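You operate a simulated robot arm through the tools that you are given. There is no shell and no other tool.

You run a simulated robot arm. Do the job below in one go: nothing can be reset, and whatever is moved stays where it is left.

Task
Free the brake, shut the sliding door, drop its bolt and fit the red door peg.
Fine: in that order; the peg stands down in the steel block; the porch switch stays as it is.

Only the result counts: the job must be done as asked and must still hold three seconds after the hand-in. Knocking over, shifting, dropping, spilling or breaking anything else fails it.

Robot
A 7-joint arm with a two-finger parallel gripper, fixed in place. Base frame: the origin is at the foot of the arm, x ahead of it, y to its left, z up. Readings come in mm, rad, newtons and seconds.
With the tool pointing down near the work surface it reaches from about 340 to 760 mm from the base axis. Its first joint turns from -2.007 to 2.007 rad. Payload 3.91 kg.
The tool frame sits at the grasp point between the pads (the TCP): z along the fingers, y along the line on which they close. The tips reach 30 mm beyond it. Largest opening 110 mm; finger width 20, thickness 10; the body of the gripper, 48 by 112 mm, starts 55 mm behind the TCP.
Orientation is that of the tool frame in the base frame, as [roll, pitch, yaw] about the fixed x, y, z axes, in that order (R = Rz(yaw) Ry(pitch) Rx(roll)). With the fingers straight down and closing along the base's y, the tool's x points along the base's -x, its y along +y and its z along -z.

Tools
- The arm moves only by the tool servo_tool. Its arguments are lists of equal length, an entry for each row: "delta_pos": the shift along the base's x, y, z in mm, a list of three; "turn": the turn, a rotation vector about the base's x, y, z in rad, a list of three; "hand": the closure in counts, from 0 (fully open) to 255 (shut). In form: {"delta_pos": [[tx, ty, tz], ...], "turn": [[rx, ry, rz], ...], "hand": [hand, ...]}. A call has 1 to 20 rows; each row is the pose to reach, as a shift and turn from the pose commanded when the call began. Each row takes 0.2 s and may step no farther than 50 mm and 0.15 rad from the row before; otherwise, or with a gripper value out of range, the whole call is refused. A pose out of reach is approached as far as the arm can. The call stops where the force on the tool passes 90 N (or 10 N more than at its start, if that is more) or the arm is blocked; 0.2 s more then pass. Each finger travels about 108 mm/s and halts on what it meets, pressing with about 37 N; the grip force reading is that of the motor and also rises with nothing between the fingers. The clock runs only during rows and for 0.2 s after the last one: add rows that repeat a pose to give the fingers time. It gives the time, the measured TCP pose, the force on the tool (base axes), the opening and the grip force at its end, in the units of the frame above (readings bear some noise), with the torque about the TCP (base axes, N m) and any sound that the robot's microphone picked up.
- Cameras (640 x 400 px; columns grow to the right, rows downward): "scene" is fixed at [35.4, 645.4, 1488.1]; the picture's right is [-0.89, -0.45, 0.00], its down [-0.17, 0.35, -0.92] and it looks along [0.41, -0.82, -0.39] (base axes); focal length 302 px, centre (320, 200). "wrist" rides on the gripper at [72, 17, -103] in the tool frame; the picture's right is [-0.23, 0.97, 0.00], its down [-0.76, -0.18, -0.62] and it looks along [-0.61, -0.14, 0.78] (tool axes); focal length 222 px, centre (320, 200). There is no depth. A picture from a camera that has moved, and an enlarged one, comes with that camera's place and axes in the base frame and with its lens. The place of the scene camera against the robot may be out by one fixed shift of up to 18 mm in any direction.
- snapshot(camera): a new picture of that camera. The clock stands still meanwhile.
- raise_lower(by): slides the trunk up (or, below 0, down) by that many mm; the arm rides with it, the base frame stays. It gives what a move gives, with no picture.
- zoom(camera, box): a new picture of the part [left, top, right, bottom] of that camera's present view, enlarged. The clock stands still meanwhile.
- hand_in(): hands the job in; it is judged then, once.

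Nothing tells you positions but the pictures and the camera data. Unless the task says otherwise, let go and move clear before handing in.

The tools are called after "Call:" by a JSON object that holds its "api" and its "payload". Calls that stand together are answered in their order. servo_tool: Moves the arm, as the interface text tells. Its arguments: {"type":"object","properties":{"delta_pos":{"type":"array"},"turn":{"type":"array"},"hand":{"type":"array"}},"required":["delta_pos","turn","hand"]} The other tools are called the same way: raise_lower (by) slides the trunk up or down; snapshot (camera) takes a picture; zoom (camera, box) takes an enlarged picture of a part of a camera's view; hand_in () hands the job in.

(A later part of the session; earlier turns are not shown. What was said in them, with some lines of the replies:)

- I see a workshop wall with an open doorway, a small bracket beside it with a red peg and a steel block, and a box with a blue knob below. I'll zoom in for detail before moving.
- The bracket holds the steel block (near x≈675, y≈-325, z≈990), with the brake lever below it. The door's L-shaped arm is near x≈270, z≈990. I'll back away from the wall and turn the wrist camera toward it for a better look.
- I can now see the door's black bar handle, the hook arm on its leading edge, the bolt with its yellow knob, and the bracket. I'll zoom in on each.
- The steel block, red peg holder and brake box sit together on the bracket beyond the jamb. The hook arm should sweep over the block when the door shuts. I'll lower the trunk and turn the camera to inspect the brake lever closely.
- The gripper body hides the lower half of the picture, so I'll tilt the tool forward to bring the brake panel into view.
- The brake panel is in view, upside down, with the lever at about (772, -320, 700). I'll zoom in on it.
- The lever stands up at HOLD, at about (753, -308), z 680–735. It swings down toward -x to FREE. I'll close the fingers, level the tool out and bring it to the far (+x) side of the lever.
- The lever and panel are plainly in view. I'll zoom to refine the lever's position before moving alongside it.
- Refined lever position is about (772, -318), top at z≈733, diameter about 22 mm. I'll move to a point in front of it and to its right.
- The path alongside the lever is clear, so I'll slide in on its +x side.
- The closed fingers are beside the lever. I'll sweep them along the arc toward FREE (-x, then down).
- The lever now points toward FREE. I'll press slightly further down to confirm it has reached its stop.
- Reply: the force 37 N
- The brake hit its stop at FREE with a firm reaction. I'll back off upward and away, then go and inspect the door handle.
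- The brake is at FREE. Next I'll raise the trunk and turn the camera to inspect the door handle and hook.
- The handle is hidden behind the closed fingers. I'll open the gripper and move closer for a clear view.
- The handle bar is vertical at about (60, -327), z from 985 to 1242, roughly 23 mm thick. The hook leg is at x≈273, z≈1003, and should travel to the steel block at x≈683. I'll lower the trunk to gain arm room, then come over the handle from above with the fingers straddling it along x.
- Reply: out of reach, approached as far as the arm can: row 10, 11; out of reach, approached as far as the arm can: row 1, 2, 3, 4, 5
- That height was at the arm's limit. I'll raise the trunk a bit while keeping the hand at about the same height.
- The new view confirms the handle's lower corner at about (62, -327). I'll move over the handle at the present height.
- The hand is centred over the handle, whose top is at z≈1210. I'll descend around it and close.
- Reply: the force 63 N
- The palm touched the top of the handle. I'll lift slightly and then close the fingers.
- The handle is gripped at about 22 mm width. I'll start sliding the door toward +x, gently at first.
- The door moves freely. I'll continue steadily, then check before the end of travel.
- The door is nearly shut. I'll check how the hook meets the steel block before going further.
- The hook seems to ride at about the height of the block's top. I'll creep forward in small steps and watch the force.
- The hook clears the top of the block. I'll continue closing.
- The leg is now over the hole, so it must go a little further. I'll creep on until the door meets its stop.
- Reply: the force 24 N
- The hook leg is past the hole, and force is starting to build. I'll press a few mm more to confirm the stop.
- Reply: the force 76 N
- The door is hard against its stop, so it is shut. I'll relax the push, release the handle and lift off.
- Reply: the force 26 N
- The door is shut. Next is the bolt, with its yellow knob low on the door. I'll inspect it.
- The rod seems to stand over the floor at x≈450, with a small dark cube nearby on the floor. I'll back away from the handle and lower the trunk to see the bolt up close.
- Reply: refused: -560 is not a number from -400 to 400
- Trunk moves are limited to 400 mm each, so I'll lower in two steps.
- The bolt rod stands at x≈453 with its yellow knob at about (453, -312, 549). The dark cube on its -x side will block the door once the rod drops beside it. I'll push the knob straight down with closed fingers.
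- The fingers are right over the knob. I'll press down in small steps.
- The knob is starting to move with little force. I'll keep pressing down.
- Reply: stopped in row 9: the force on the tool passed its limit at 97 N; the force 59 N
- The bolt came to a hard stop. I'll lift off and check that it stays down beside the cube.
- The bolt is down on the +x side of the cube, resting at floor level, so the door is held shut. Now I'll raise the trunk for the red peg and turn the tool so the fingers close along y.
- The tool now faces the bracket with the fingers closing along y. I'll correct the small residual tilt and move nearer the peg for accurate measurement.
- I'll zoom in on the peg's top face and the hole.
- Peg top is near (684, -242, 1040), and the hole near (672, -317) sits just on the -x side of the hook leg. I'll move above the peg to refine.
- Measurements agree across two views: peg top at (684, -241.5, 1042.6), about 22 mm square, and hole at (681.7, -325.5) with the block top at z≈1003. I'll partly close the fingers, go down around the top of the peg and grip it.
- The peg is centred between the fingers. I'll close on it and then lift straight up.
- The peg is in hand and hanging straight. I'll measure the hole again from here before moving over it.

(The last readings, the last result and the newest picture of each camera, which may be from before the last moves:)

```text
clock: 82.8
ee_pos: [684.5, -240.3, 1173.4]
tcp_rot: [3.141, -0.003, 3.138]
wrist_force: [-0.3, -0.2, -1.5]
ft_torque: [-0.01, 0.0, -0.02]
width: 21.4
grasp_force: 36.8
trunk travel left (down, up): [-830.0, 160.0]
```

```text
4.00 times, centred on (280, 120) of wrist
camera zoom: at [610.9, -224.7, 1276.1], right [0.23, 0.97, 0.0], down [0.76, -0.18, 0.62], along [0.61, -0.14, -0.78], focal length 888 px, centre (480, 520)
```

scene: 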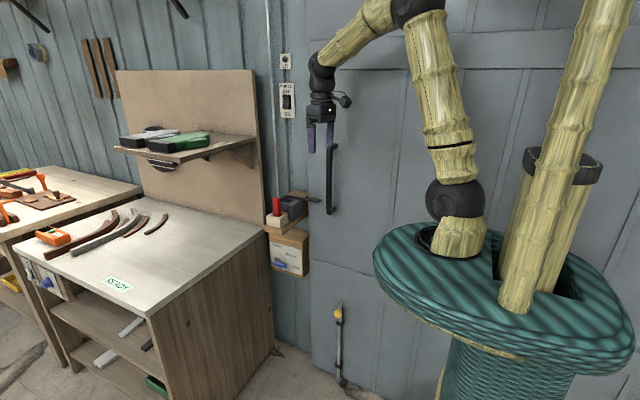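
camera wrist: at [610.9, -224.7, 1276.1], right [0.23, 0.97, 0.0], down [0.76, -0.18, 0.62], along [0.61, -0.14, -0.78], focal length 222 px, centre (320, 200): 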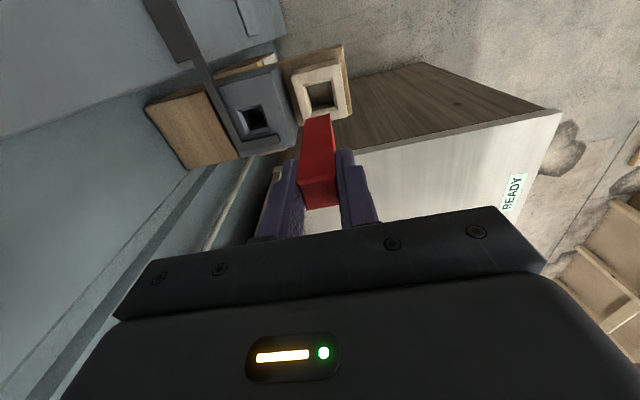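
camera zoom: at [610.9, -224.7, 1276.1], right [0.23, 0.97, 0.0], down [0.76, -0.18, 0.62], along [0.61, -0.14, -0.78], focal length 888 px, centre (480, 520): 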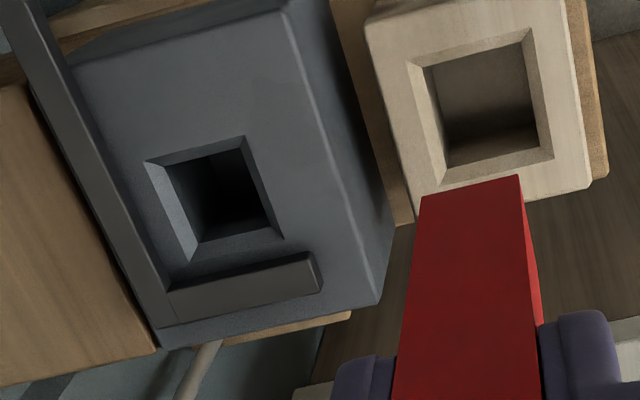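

The hole is confirmed at about (682.5, -325.5). I'll carry the peg over it at this height.

Call:
{"api": "servo_tool", "payload": {"delta_pos": [[-0.5, -20, 0], [-1, -40, 0], [-1.5, -60, 0], [-2, -78, 0], [-2.2, -85.2, 0], [-2.2, -85.2, 0], [-2.2, -85.2, 0]], "turn": [[0, 0, 0], [0, 0, 0], [0, 0, 0], [0, 0, 0], [0, 0, 0], [0, 0, 0], [0, 0, 0]], "hand": [255, 255, 255, 255, 255, 255, 255]}}

Call:
{"api": "zoom", "payload": {"camera": "wrist", "box": [220, 50, 400, 230]}}

Call:
{"api": "zoom", "payload": {"camera": "scene", "box": [250, 150, 340, 240]}}

Call:
{"api": "snapshot", "payload": {"camera": "scene"}}

```text
clock: 84.3
ee_pos: [675.1, -314.5, 1172.0]
tcp_rot: [3.141, 0.0, 3.139]
wrist_force: [0.3, 1.2, -0.3]
ft_torque: [-0.01, -0.02, -0.02]
width: 21.5
grasp_force: 36.6
out of reach, approached as far as the arm can: row 4, 5, 6, 7
trunk travel left (down, up): [-830.0, 160.0]
```

```text
2.22 times, centred on (310, 140) of wrist
camera zoom: at [602.4, -299.1, 1274.4], right [0.23, 0.97, 0.0], down [0.76, -0.18, 0.62], along [0.61, -0.14, -0.78], focal length 494 px, centre (342, 333)
```

zoom: 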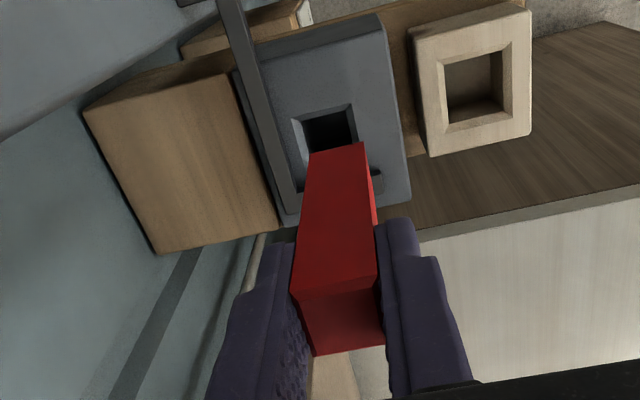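

```text
4.44 times, centred on (295, 195) of scene
camera zoom: at [35.4, 645.4, 1488.1], right [-0.89, -0.45, 0.0], down [-0.17, 0.35, -0.92], along [0.41, -0.82, -0.39], focal length 1343 px, centre (431, 222)
```

zoom: 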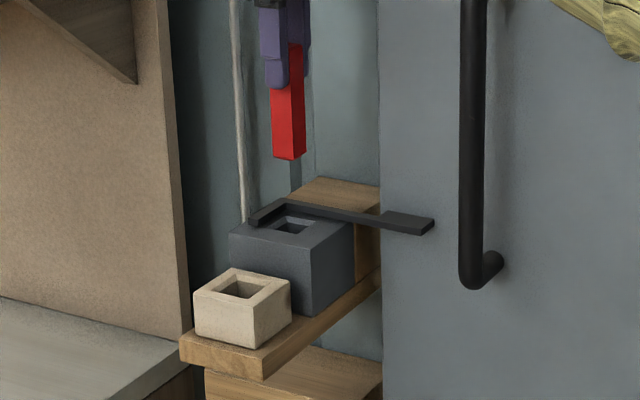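

```text
taken
```

scene: 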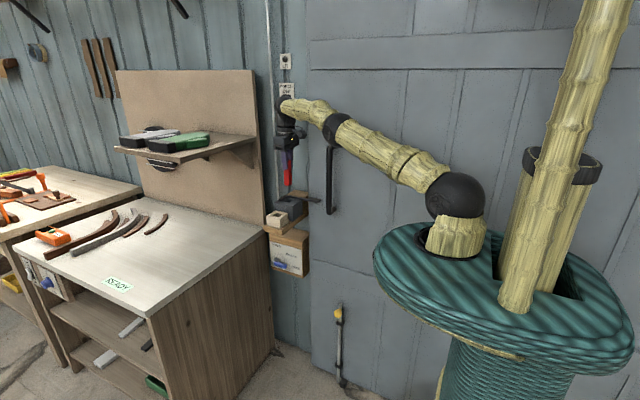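

At this height the arm is at its reach limit, about 11 mm short. I'll raise the trunk so the shoulder is level with the wrist and bring the hand back down, which gains reach.

Call:
{"api": "raise_lower", "payload": {"by": 100}}

Call:
{"api": "servo_tool", "payload": {"delta_pos": [[0, 0, -25], [0, 0, -50], [0, 0, -75], [0, 0, -100], [0, 0, -110], [0, 0, -110]], "turn": [[0, 0, 0], [0, 0, 0], [0, 0, 0], [0, 0, 0], [0, 0, 0], [0, 0, 0]], "hand": [255, 255, 255, 255, 255, 255]}}

```text
clock: 85.7
ee_pos: [675.6, -314.5, 1271.0]
tcp_rot: [-3.141, -0.001, 3.138]
wrist_force: [-0.8, 0.2, -0.1]
ft_torque: [0.0, 0.0, 0.01]
width: 21.3
grasp_force: 37.1
trunk travel left (down, up): [-930.0, 60.0]
```

```text
clock: 87.1
ee_pos: [675.0, -314.5, 1160.3]
tcp_rot: [3.141, 0.001, 3.138]
wrist_force: [-0.3, -0.3, -1.1]
ft_torque: [0.0, 0.0, -0.02]
width: 21.4
grasp_force: 37.1
trunk travel left (down, up): [-930.0, 60.0]
```

The commanded pose follows the measured one. I'll now shift the remaining (7, -11) mm over the hole.

Call:
{"api": "servo_tool", "payload": {"delta_pos": [[3, -5, 0], [7, -11, 0], [7, -11, 0]], "turn": [[0, 0, 0], [0, 0, 0], [0, 0, 0]], "hand": [255, 255, 255]}}

Call:
{"api": "zoom", "payload": {"camera": "wrist", "box": [220, 50, 400, 230]}}

Call:
{"api": "zoom", "payload": {"camera": "scene", "box": [250, 150, 340, 240]}}

```text
clock: 87.9
ee_pos: [681.8, -325.8, 1160.9]
tcp_rot: [-3.141, 0.0, 3.138]
wrist_force: [0.0, 0.7, -1.5]
ft_torque: [0.01, -0.01, 0.02]
width: 21.6
grasp_force: 37.3
trunk travel left (down, up): [-930.0, 60.0]
```

```text
2.22 times, centred on (310, 140) of wrist
camera zoom: at [608.5, -310.2, 1264.4], right [0.23, 0.97, 0.0], down [0.76, -0.18, 0.62], along [0.61, -0.14, -0.78], focal length 494 px, centre (342, 333)
```

zoom: 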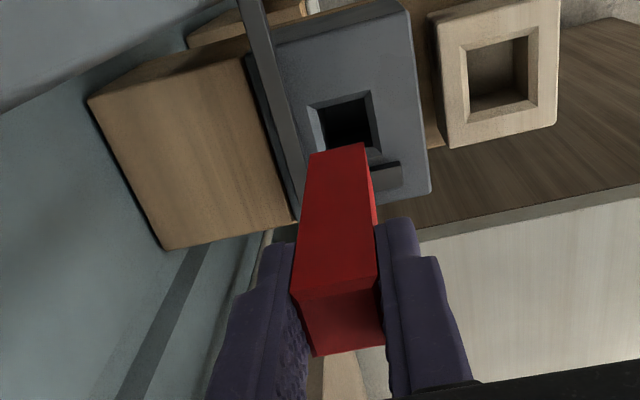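

```text
4.44 times, centred on (295, 195) of scene
camera zoom: at [35.4, 645.4, 1488.1], right [-0.89, -0.45, 0.0], down [-0.17, 0.35, -0.92], along [0.41, -0.82, -0.39], focal length 1343 px, centre (431, 222)
```

zoom: 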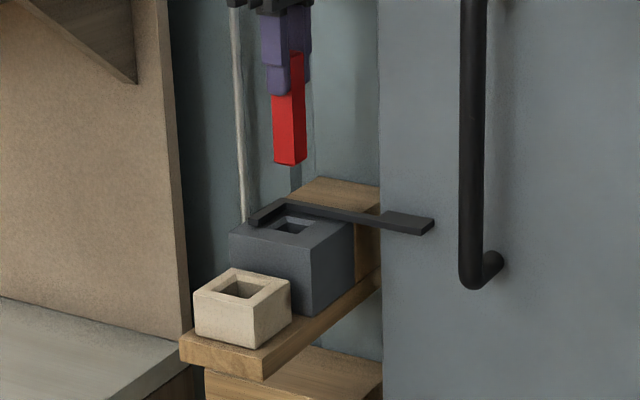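

Everything lines up. I'll lower with the trunk to just above the hole and check again.

Call:
{"api": "raise_lower", "payload": {"by": -45}}

Call:
{"api": "zoom", "payload": {"camera": "wrist", "box": [220, 50, 400, 230]}}

Call:
{"api": "zoom", "payload": {"camera": "scene", "box": [265, 165, 325, 225]}}

```text
clock: 88.8
ee_pos: [680.7, -324.5, 1116.2]
tcp_rot: [-3.14, 0.001, 3.138]
wrist_force: [-0.2, 0.0, -1.0]
ft_torque: [-0.01, 0.05, 0.0]
width: 21.3
grasp_force: 37.3
trunk travel left (down, up): [-885.0, 105.0]
```

```text
2.22 times, centred on (310, 140) of wrist
camera zoom: at [608.6, -310.3, 1219.4], right [0.23, 0.97, 0.0], down [0.76, -0.18, 0.62], along [0.61, -0.14, -0.78], focal length 494 px, centre (342, 333)
```

zoom: 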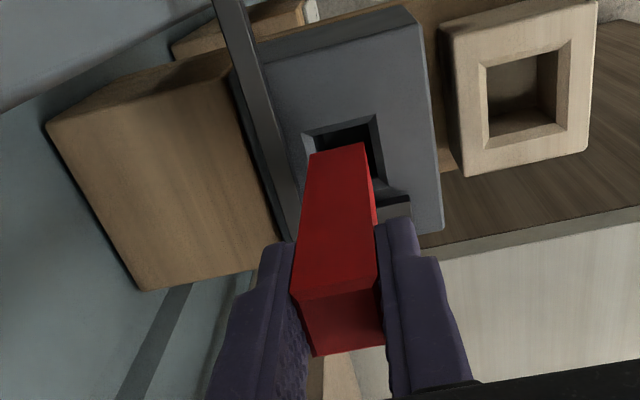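

```text
6.67 times, centred on (295, 195) of scene
camera zoom: at [35.4, 645.4, 1488.1], right [-0.89, -0.45, 0.0], down [-0.17, 0.35, -0.92], along [0.41, -0.82, -0.39], focal length 2014 px, centre (487, 233)
```

zoom: 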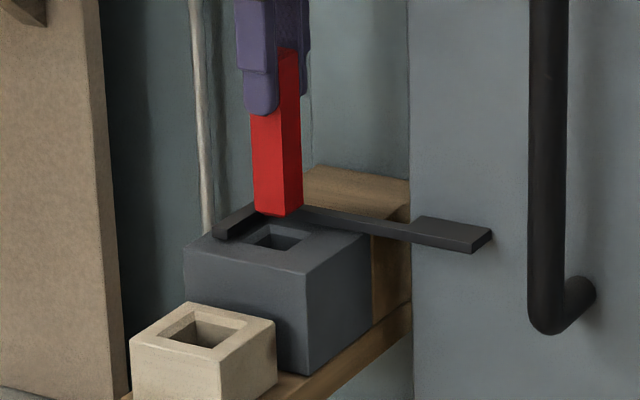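

Alignment is good to within about a millimetre. I'll lower the peg tip into the hole.

Call:
{"api": "raise_lower", "payload": {"by": -28}}

Call:
{"api": "zoom", "payload": {"camera": "wrist", "box": [220, 50, 400, 230]}}

Call:
{"api": "zoom", "payload": {"camera": "scene", "box": [265, 165, 325, 225]}}

```text
clock: 89.5
ee_pos: [682.2, -326.3, 1087.1]
tcp_rot: [3.141, 0.002, 3.137]
wrist_force: [2.2, 0.6, -1.8]
ft_torque: [-0.01, -0.15, 0.02]
width: 21.3
grasp_force: 37.4
trunk travel left (down, up): [-857.0, 133.0]
```

```text
2.22 times, centred on (310, 140) of wrist
camera zoom: at [609.0, -310.2, 1191.0], right [0.23, 0.97, 0.0], down [0.76, -0.18, 0.62], along [0.61, -0.14, -0.78], focal length 494 px, centre (342, 333)
```

zoom: 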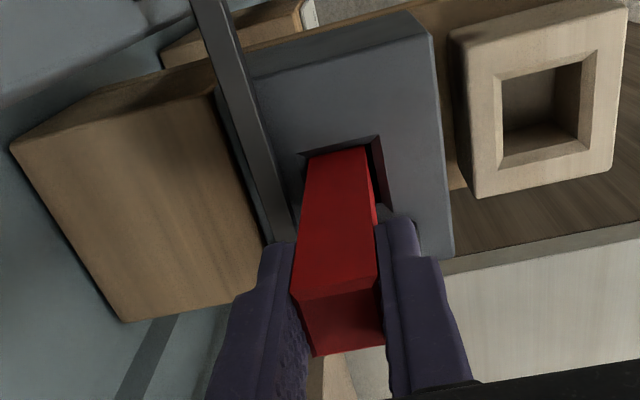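

```text
6.67 times, centred on (295, 195) of scene
camera zoom: at [35.4, 645.4, 1488.1], right [-0.89, -0.45, 0.0], down [-0.17, 0.35, -0.92], along [0.41, -0.82, -0.39], focal length 2014 px, centre (487, 233)
```

zoom: 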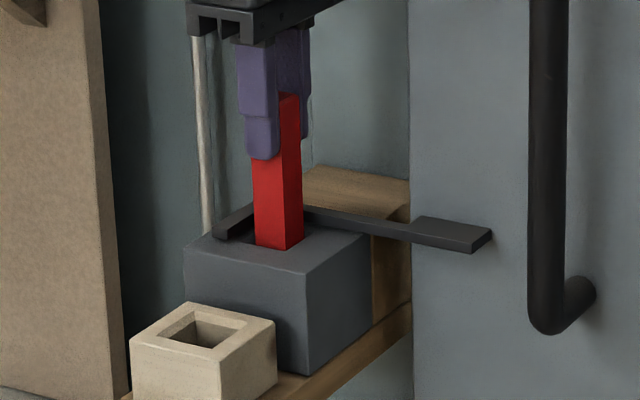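

The peg is in the chamfer with barely any force. I'll continue in small steps.

Call:
{"api": "raise_lower", "payload": {"by": -6}}

```text
clock: 90.0
ee_pos: [682.8, -326.3, 1082.4]
tcp_rot: [3.141, 0.0, 3.138]
wrist_force: [2.7, -0.3, -1.8]
ft_torque: [-0.01, -0.23, 0.02]
width: 21.5
grasp_force: 37.1
trunk travel left (down, up): [-851.0, 139.0]
```

The peg is being guided slightly toward +x. I'll nudge +1 mm to relieve it and keep lowering.

Call:
{"api": "servo_tool", "payload": {"delta_pos": [[0.8, 0, 0], [0.8, 0, 0]], "turn": [[0, 0, 0], [0, 0, 0]], "hand": [255, 255]}}

Call:
{"api": "raise_lower", "payload": {"by": -10}}

```text
clock: 90.6
ee_pos: [682.6, -326.9, 1082.4]
tcp_rot: [-3.141, 0.0, 3.138]
wrist_force: [0.6, -0.6, -1.2]
ft_torque: [-0.01, 0.0, 0.02]
width: 21.4
grasp_force: 36.9
trunk travel left (down, up): [-851.0, 139.0]
```

```text
clock: 91.2
ee_pos: [683.4, -326.8, 1072.5]
tcp_rot: [-3.141, 0.002, 3.138]
wrist_force: [0.7, 0.3, -1.2]
ft_torque: [0.0, -0.03, -0.01]
width: 21.7
grasp_force: 36.5
trunk travel left (down, up): [-841.0, 149.0]
```

It slides freely now. I'll lower further, keeping the fingertips above the hook.

Call:
{"api": "raise_lower", "payload": {"by": -12}}

Call:
{"api": "raise_lower", "payload": {"by": -8}}

Call:
{"api": "zoom", "payload": {"camera": "wrist", "box": [180, 50, 420, 240]}}

Call:
{"api": "zoom", "payload": {"camera": "scene", "box": [265, 165, 325, 225]}}

```text
clock: 91.8
ee_pos: [682.6, -326.0, 1060.6]
tcp_rot: [-3.141, 0.003, 3.137]
wrist_force: [0.6, 0.2, -0.9]
ft_torque: [-0.02, 0.01, -0.02]
width: 21.5
grasp_force: 37.5
trunk travel left (down, up): [-829.0, 161.0]
```

```text
clock: 92.4
ee_pos: [682.7, -327.6, 1054.3]
tcp_rot: [-3.14, 0.004, 3.136]
wrist_force: [0.7, -0.1, 10.4]
ft_torque: [0.03, 0.03, -0.01]
width: 21.5
grasp_force: 37.3
trunk travel left (down, up): [-821.0, 169.0]
```

```text
2.11 times, centred on (300, 145) of wrist
camera zoom: at [608.8, -310.1, 1157.5], right [0.23, 0.97, 0.0], down [0.76, -0.18, 0.63], along [0.61, -0.15, -0.78], focal length 468 px, centre (362, 316)
```

zoom: 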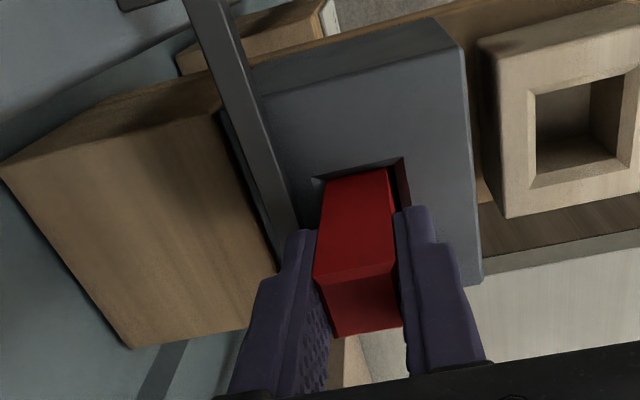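

```text
6.67 times, centred on (295, 195) of scene
camera zoom: at [35.4, 645.4, 1488.1], right [-0.89, -0.45, 0.0], down [-0.17, 0.35, -0.92], along [0.41, -0.82, -0.39], focal length 2014 px, centre (487, 233)
```

zoom: 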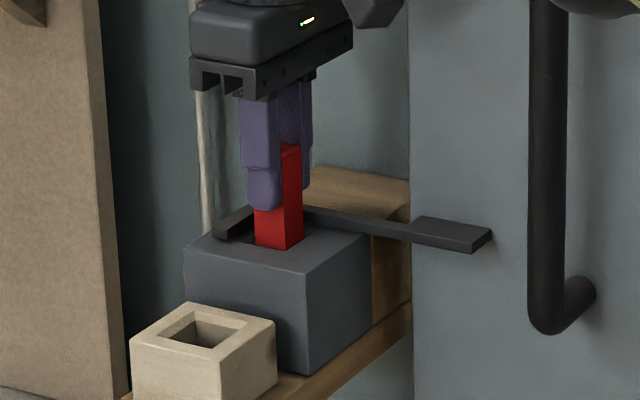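

A light 10 N upward reaction suggests the peg has bottomed in the block. I'll release it there, rise, and then check the seating from above.

Call:
{"api": "servo_tool", "payload": {"delta_pos": [[0, 0, 0], [0, 0, 0], [0, 0, 0]], "turn": [[0, 0, 0], [0, 0, 0], [0, 0, 0]], "hand": [170, 150, 150]}}

Call:
{"api": "raise_lower", "payload": {"by": 80}}

Call:
{"api": "zoom", "payload": {"camera": "wrist", "box": [180, 50, 420, 240]}}

Call:
{"api": "zoom", "payload": {"camera": "scene", "box": [265, 165, 325, 225]}}

```text
clock: 93.2
ee_pos: [681.5, -325.1, 1053.7]
tcp_rot: [-3.141, -0.001, 3.139]
wrist_force: [-1.4, 0.0, 0.1]
ft_torque: [0.0, -0.03, 0.03]
width: 45.3
grasp_force: 0.1
trunk travel left (down, up): [-821.0, 169.0]
```

```text
clock: 94.4
ee_pos: [682.7, -327.5, 1132.7]
tcp_rot: [-3.142, -0.001, 3.138]
wrist_force: [0.0, 0.4, -0.3]
ft_torque: [-0.01, 0.0, -0.01]
width: 45.4
grasp_force: 0.0
trunk travel left (down, up): [-901.0, 89.0]
```

```text
2.11 times, centred on (300, 145) of wrist
camera zoom: at [609.5, -310.4, 1235.1], right [0.23, 0.97, 0.0], down [0.76, -0.18, 0.62], along [0.61, -0.14, -0.78], focal length 468 px, centre (362, 316)
```

zoom: 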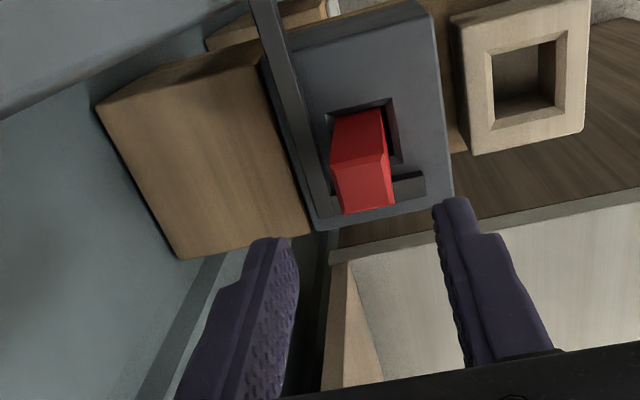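

```text
6.67 times, centred on (295, 195) of scene
camera zoom: at [35.4, 645.4, 1488.1], right [-0.89, -0.45, 0.0], down [-0.17, 0.35, -0.92], along [0.41, -0.82, -0.39], focal length 2014 px, centre (487, 233)
```

zoom: 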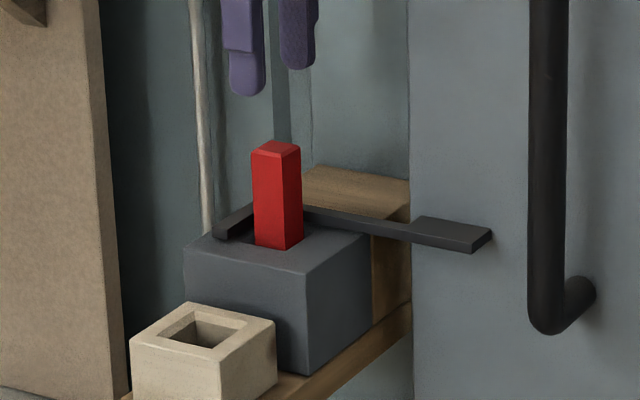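

The peg is standing in the block with the hook leg trapped behind it. I'll close the fingers and press lightly on its top to be sure it is fully seated.

Call:
{"api": "servo_tool", "payload": {"delta_pos": [[0, 0, 0], [0, 0, 0], [0, 0, 0]], "turn": [[0, 0, 0], [0, 0, 0], [0, 0, 0]], "hand": [255, 255, 255]}}

Call:
{"api": "raise_lower", "payload": {"by": -34}}

Call:
{"api": "servo_tool", "payload": {"delta_pos": [[0, 0, -3], [0, 0, -6], [0, 0, -9], [0, 0, -12], [0, 0, -14]], "turn": [[0, 0, 0], [0, 0, 0], [0, 0, 0], [0, 0, 0], [0, 0, 0]], "hand": [255, 255, 255, 255, 255]}}

```text
clock: 95.2
ee_pos: [681.9, -326.3, 1133.6]
tcp_rot: [-3.141, 0.001, 3.14]
wrist_force: [-0.2, -1.1, -0.4]
ft_torque: [0.0, 0.0, 0.02]
width: 0.1
grasp_force: 36.5
trunk travel left (down, up): [-901.0, 89.0]
```

```text
clock: 95.9
ee_pos: [682.1, -326.3, 1096.7]
tcp_rot: [-3.141, 0.003, 3.138]
wrist_force: [0.4, 0.8, 0.2]
ft_torque: [-0.01, 0.01, 0.0]
width: 0.0
grasp_force: 37.1
trunk travel left (down, up): [-867.0, 123.0]
```

```text
clock: 97.1
ee_pos: [681.1, -325.6, 1090.0]
tcp_rot: [-3.138, 0.01, 3.137]
wrist_force: [0.6, -0.1, 22.7]
ft_torque: [0.01, 0.02, 0.0]
width: 0.0
grasp_force: 37.0
trunk travel left (down, up): [-867.0, 123.0]
```

The peg holds firm under 23 N. One slightly stronger press will rule out a jam, and then I'll withdraw.

Call:
{"api": "servo_tool", "payload": {"delta_pos": [[0, 0, -3], [0, 0, -6], [0, 0, -6]], "turn": [[0, 0, 0], [0, 0, 0], [0, 0, 0]], "hand": [255, 255, 255]}}

Call:
{"api": "servo_tool", "payload": {"delta_pos": [[0, 0, 20], [0, 0, 40], [0, 0, 50], [0, 0, 50]], "turn": [[0, 0, 0], [0, 0, 0], [0, 0, 0], [0, 0, 0]], "hand": [255, 255, 255, 255]}}

Call:
{"api": "raise_lower", "payload": {"by": 60}}

Call:
{"api": "servo_tool", "payload": {"delta_pos": [[-30, 25, 0], [-60, 50, 0], [-90, 80, 0], [-120, 110, 0], [-150, 140, 0], [-180, 160, 0], [-180, 160, 0]], "turn": [[0, 0, 0], [0, 0, 0], [0, 0, 0], [0, 0, 0], [0, 0, 0], [0, 0, 0], [0, 0, 0]], "hand": [255, 255, 255, 255, 255, 255, 255]}}

Call:
{"api": "snapshot", "payload": {"camera": "scene"}}

Call:
{"api": "zoom", "payload": {"camera": "scene", "box": [250, 40, 350, 130]}}

Call:
{"api": "zoom", "payload": {"camera": "scene", "box": [250, 170, 350, 280]}}

Call:
{"api": "zoom", "payload": {"camera": "scene", "box": [310, 280, 380, 400]}}

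```text
clock: 97.9
ee_pos: [681.8, -325.8, 1089.1]
tcp_rot: [-3.133, 0.015, 3.137]
wrist_force: [-0.4, 0.1, 48.7]
ft_torque: [0.0, 0.03, 0.01]
width: 0.2
grasp_force: 36.9
trunk travel left (down, up): [-867.0, 123.0]
```

```text
clock: 98.9
ee_pos: [681.5, -326.1, 1128.7]
tcp_rot: [-3.14, 0.0, 3.138]
wrist_force: [-0.2, -0.6, -0.6]
ft_torque: [0.0, -0.02, 0.02]
width: 0.3
grasp_force: 37.4
trunk travel left (down, up): [-867.0, 123.0]
```

```text
clock: 99.9
ee_pos: [682.7, -326.2, 1187.6]
tcp_rot: [-3.14, 0.001, 3.137]
wrist_force: [1.4, 0.5, 0.7]
ft_torque: [0.0, 0.02, 0.01]
width: 0.1
grasp_force: 37.3
trunk travel left (down, up): [-927.0, 63.0]
```

```text
clock: 101.5
ee_pos: [502.4, -166.7, 1187.8]
tcp_rot: [-3.139, 0.001, 3.139]
wrist_force: [-0.6, -0.5, -0.3]
ft_torque: [-0.03, 0.01, -0.01]
width: 0.4
grasp_force: 37.3
trunk travel left (down, up): [-927.0, 63.0]
```

```text
taken
```

scene: 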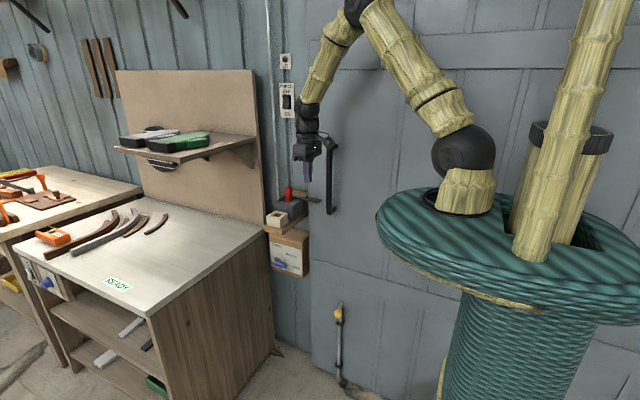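

```text
4.44 times, centred on (300, 85) of scene
camera zoom: at [35.4, 645.4, 1488.1], right [-0.89, -0.45, 0.0], down [-0.17, 0.35, -0.92], along [0.41, -0.82, -0.39], focal length 1343 px, centre (409, 711)
```

zoom: 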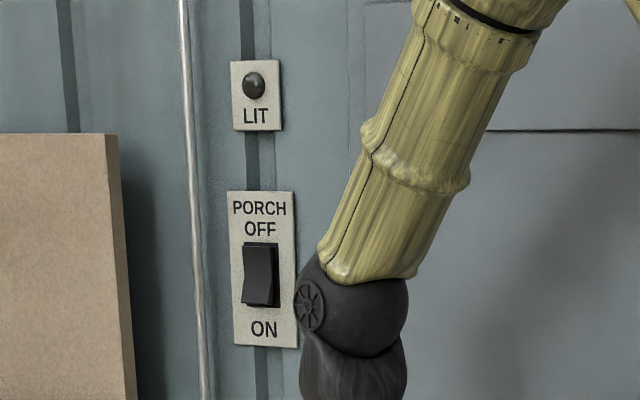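

```text
3.64 times, centred on (300, 225) of scene
camera zoom: at [35.4, 645.4, 1488.1], right [-0.89, -0.45, 0.0], down [-0.17, 0.35, -0.92], along [0.41, -0.82, -0.39], focal length 1099 px, centre (393, 109)
```

zoom: 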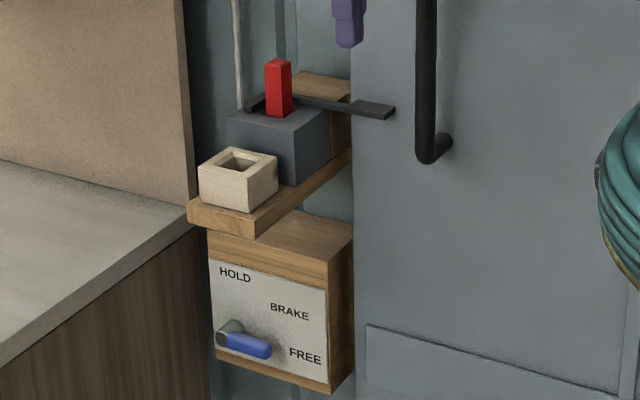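

```text
3.33 times, centred on (345, 340) of scene
camera zoom: at [35.4, 645.4, 1488.1], right [-0.89, -0.45, 0.0], down [-0.17, 0.35, -0.92], along [0.41, -0.82, -0.39], focal length 1007 px, centre (237, -267)
```

zoom: 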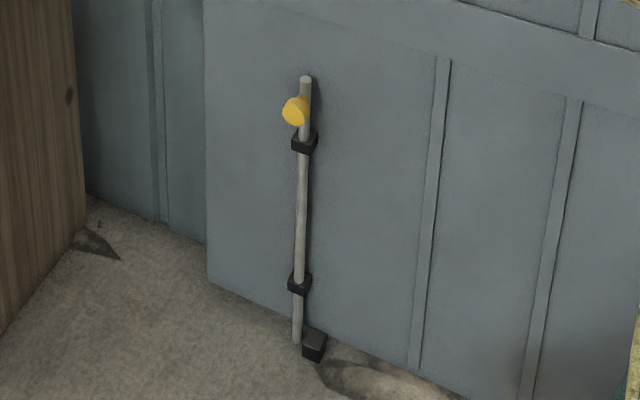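

The brake lever is at FREE, and the door is shut with its bolt down beside the floor cube. The red peg is seated in the steel block with the hook behind it, and the porch switch is unchanged. The hand is clear, so I'm handing in.

Call:
{"api": "hand_in", "payload": {}}

```text
The job is handed in.
```

I handed the job in with all four steps done in the order you gave. The hand-in only confirmed receipt, so I don't have a verdict.

- **Brake:** the lever is against its stop at FREE.
- **Door:** it is hard against its stop, and the hook leg sits past the hole in the steel block.
- **Bolt:** I pushed it down to a hard stop. The rod now sits beside the dark cube on the floor, on the side that keeps the door from sliding open.
- **Peg:** the red peg stands in the steel block with the hook leg behind it. It did not move when I pressed on its top with about 49 N.
- **Porch switch:** I didn't touch it, and it looks the same as at the start.

I saw nothing else moved or knocked over in the final pictures. The gripper was empty and clear of everything before I handed in.
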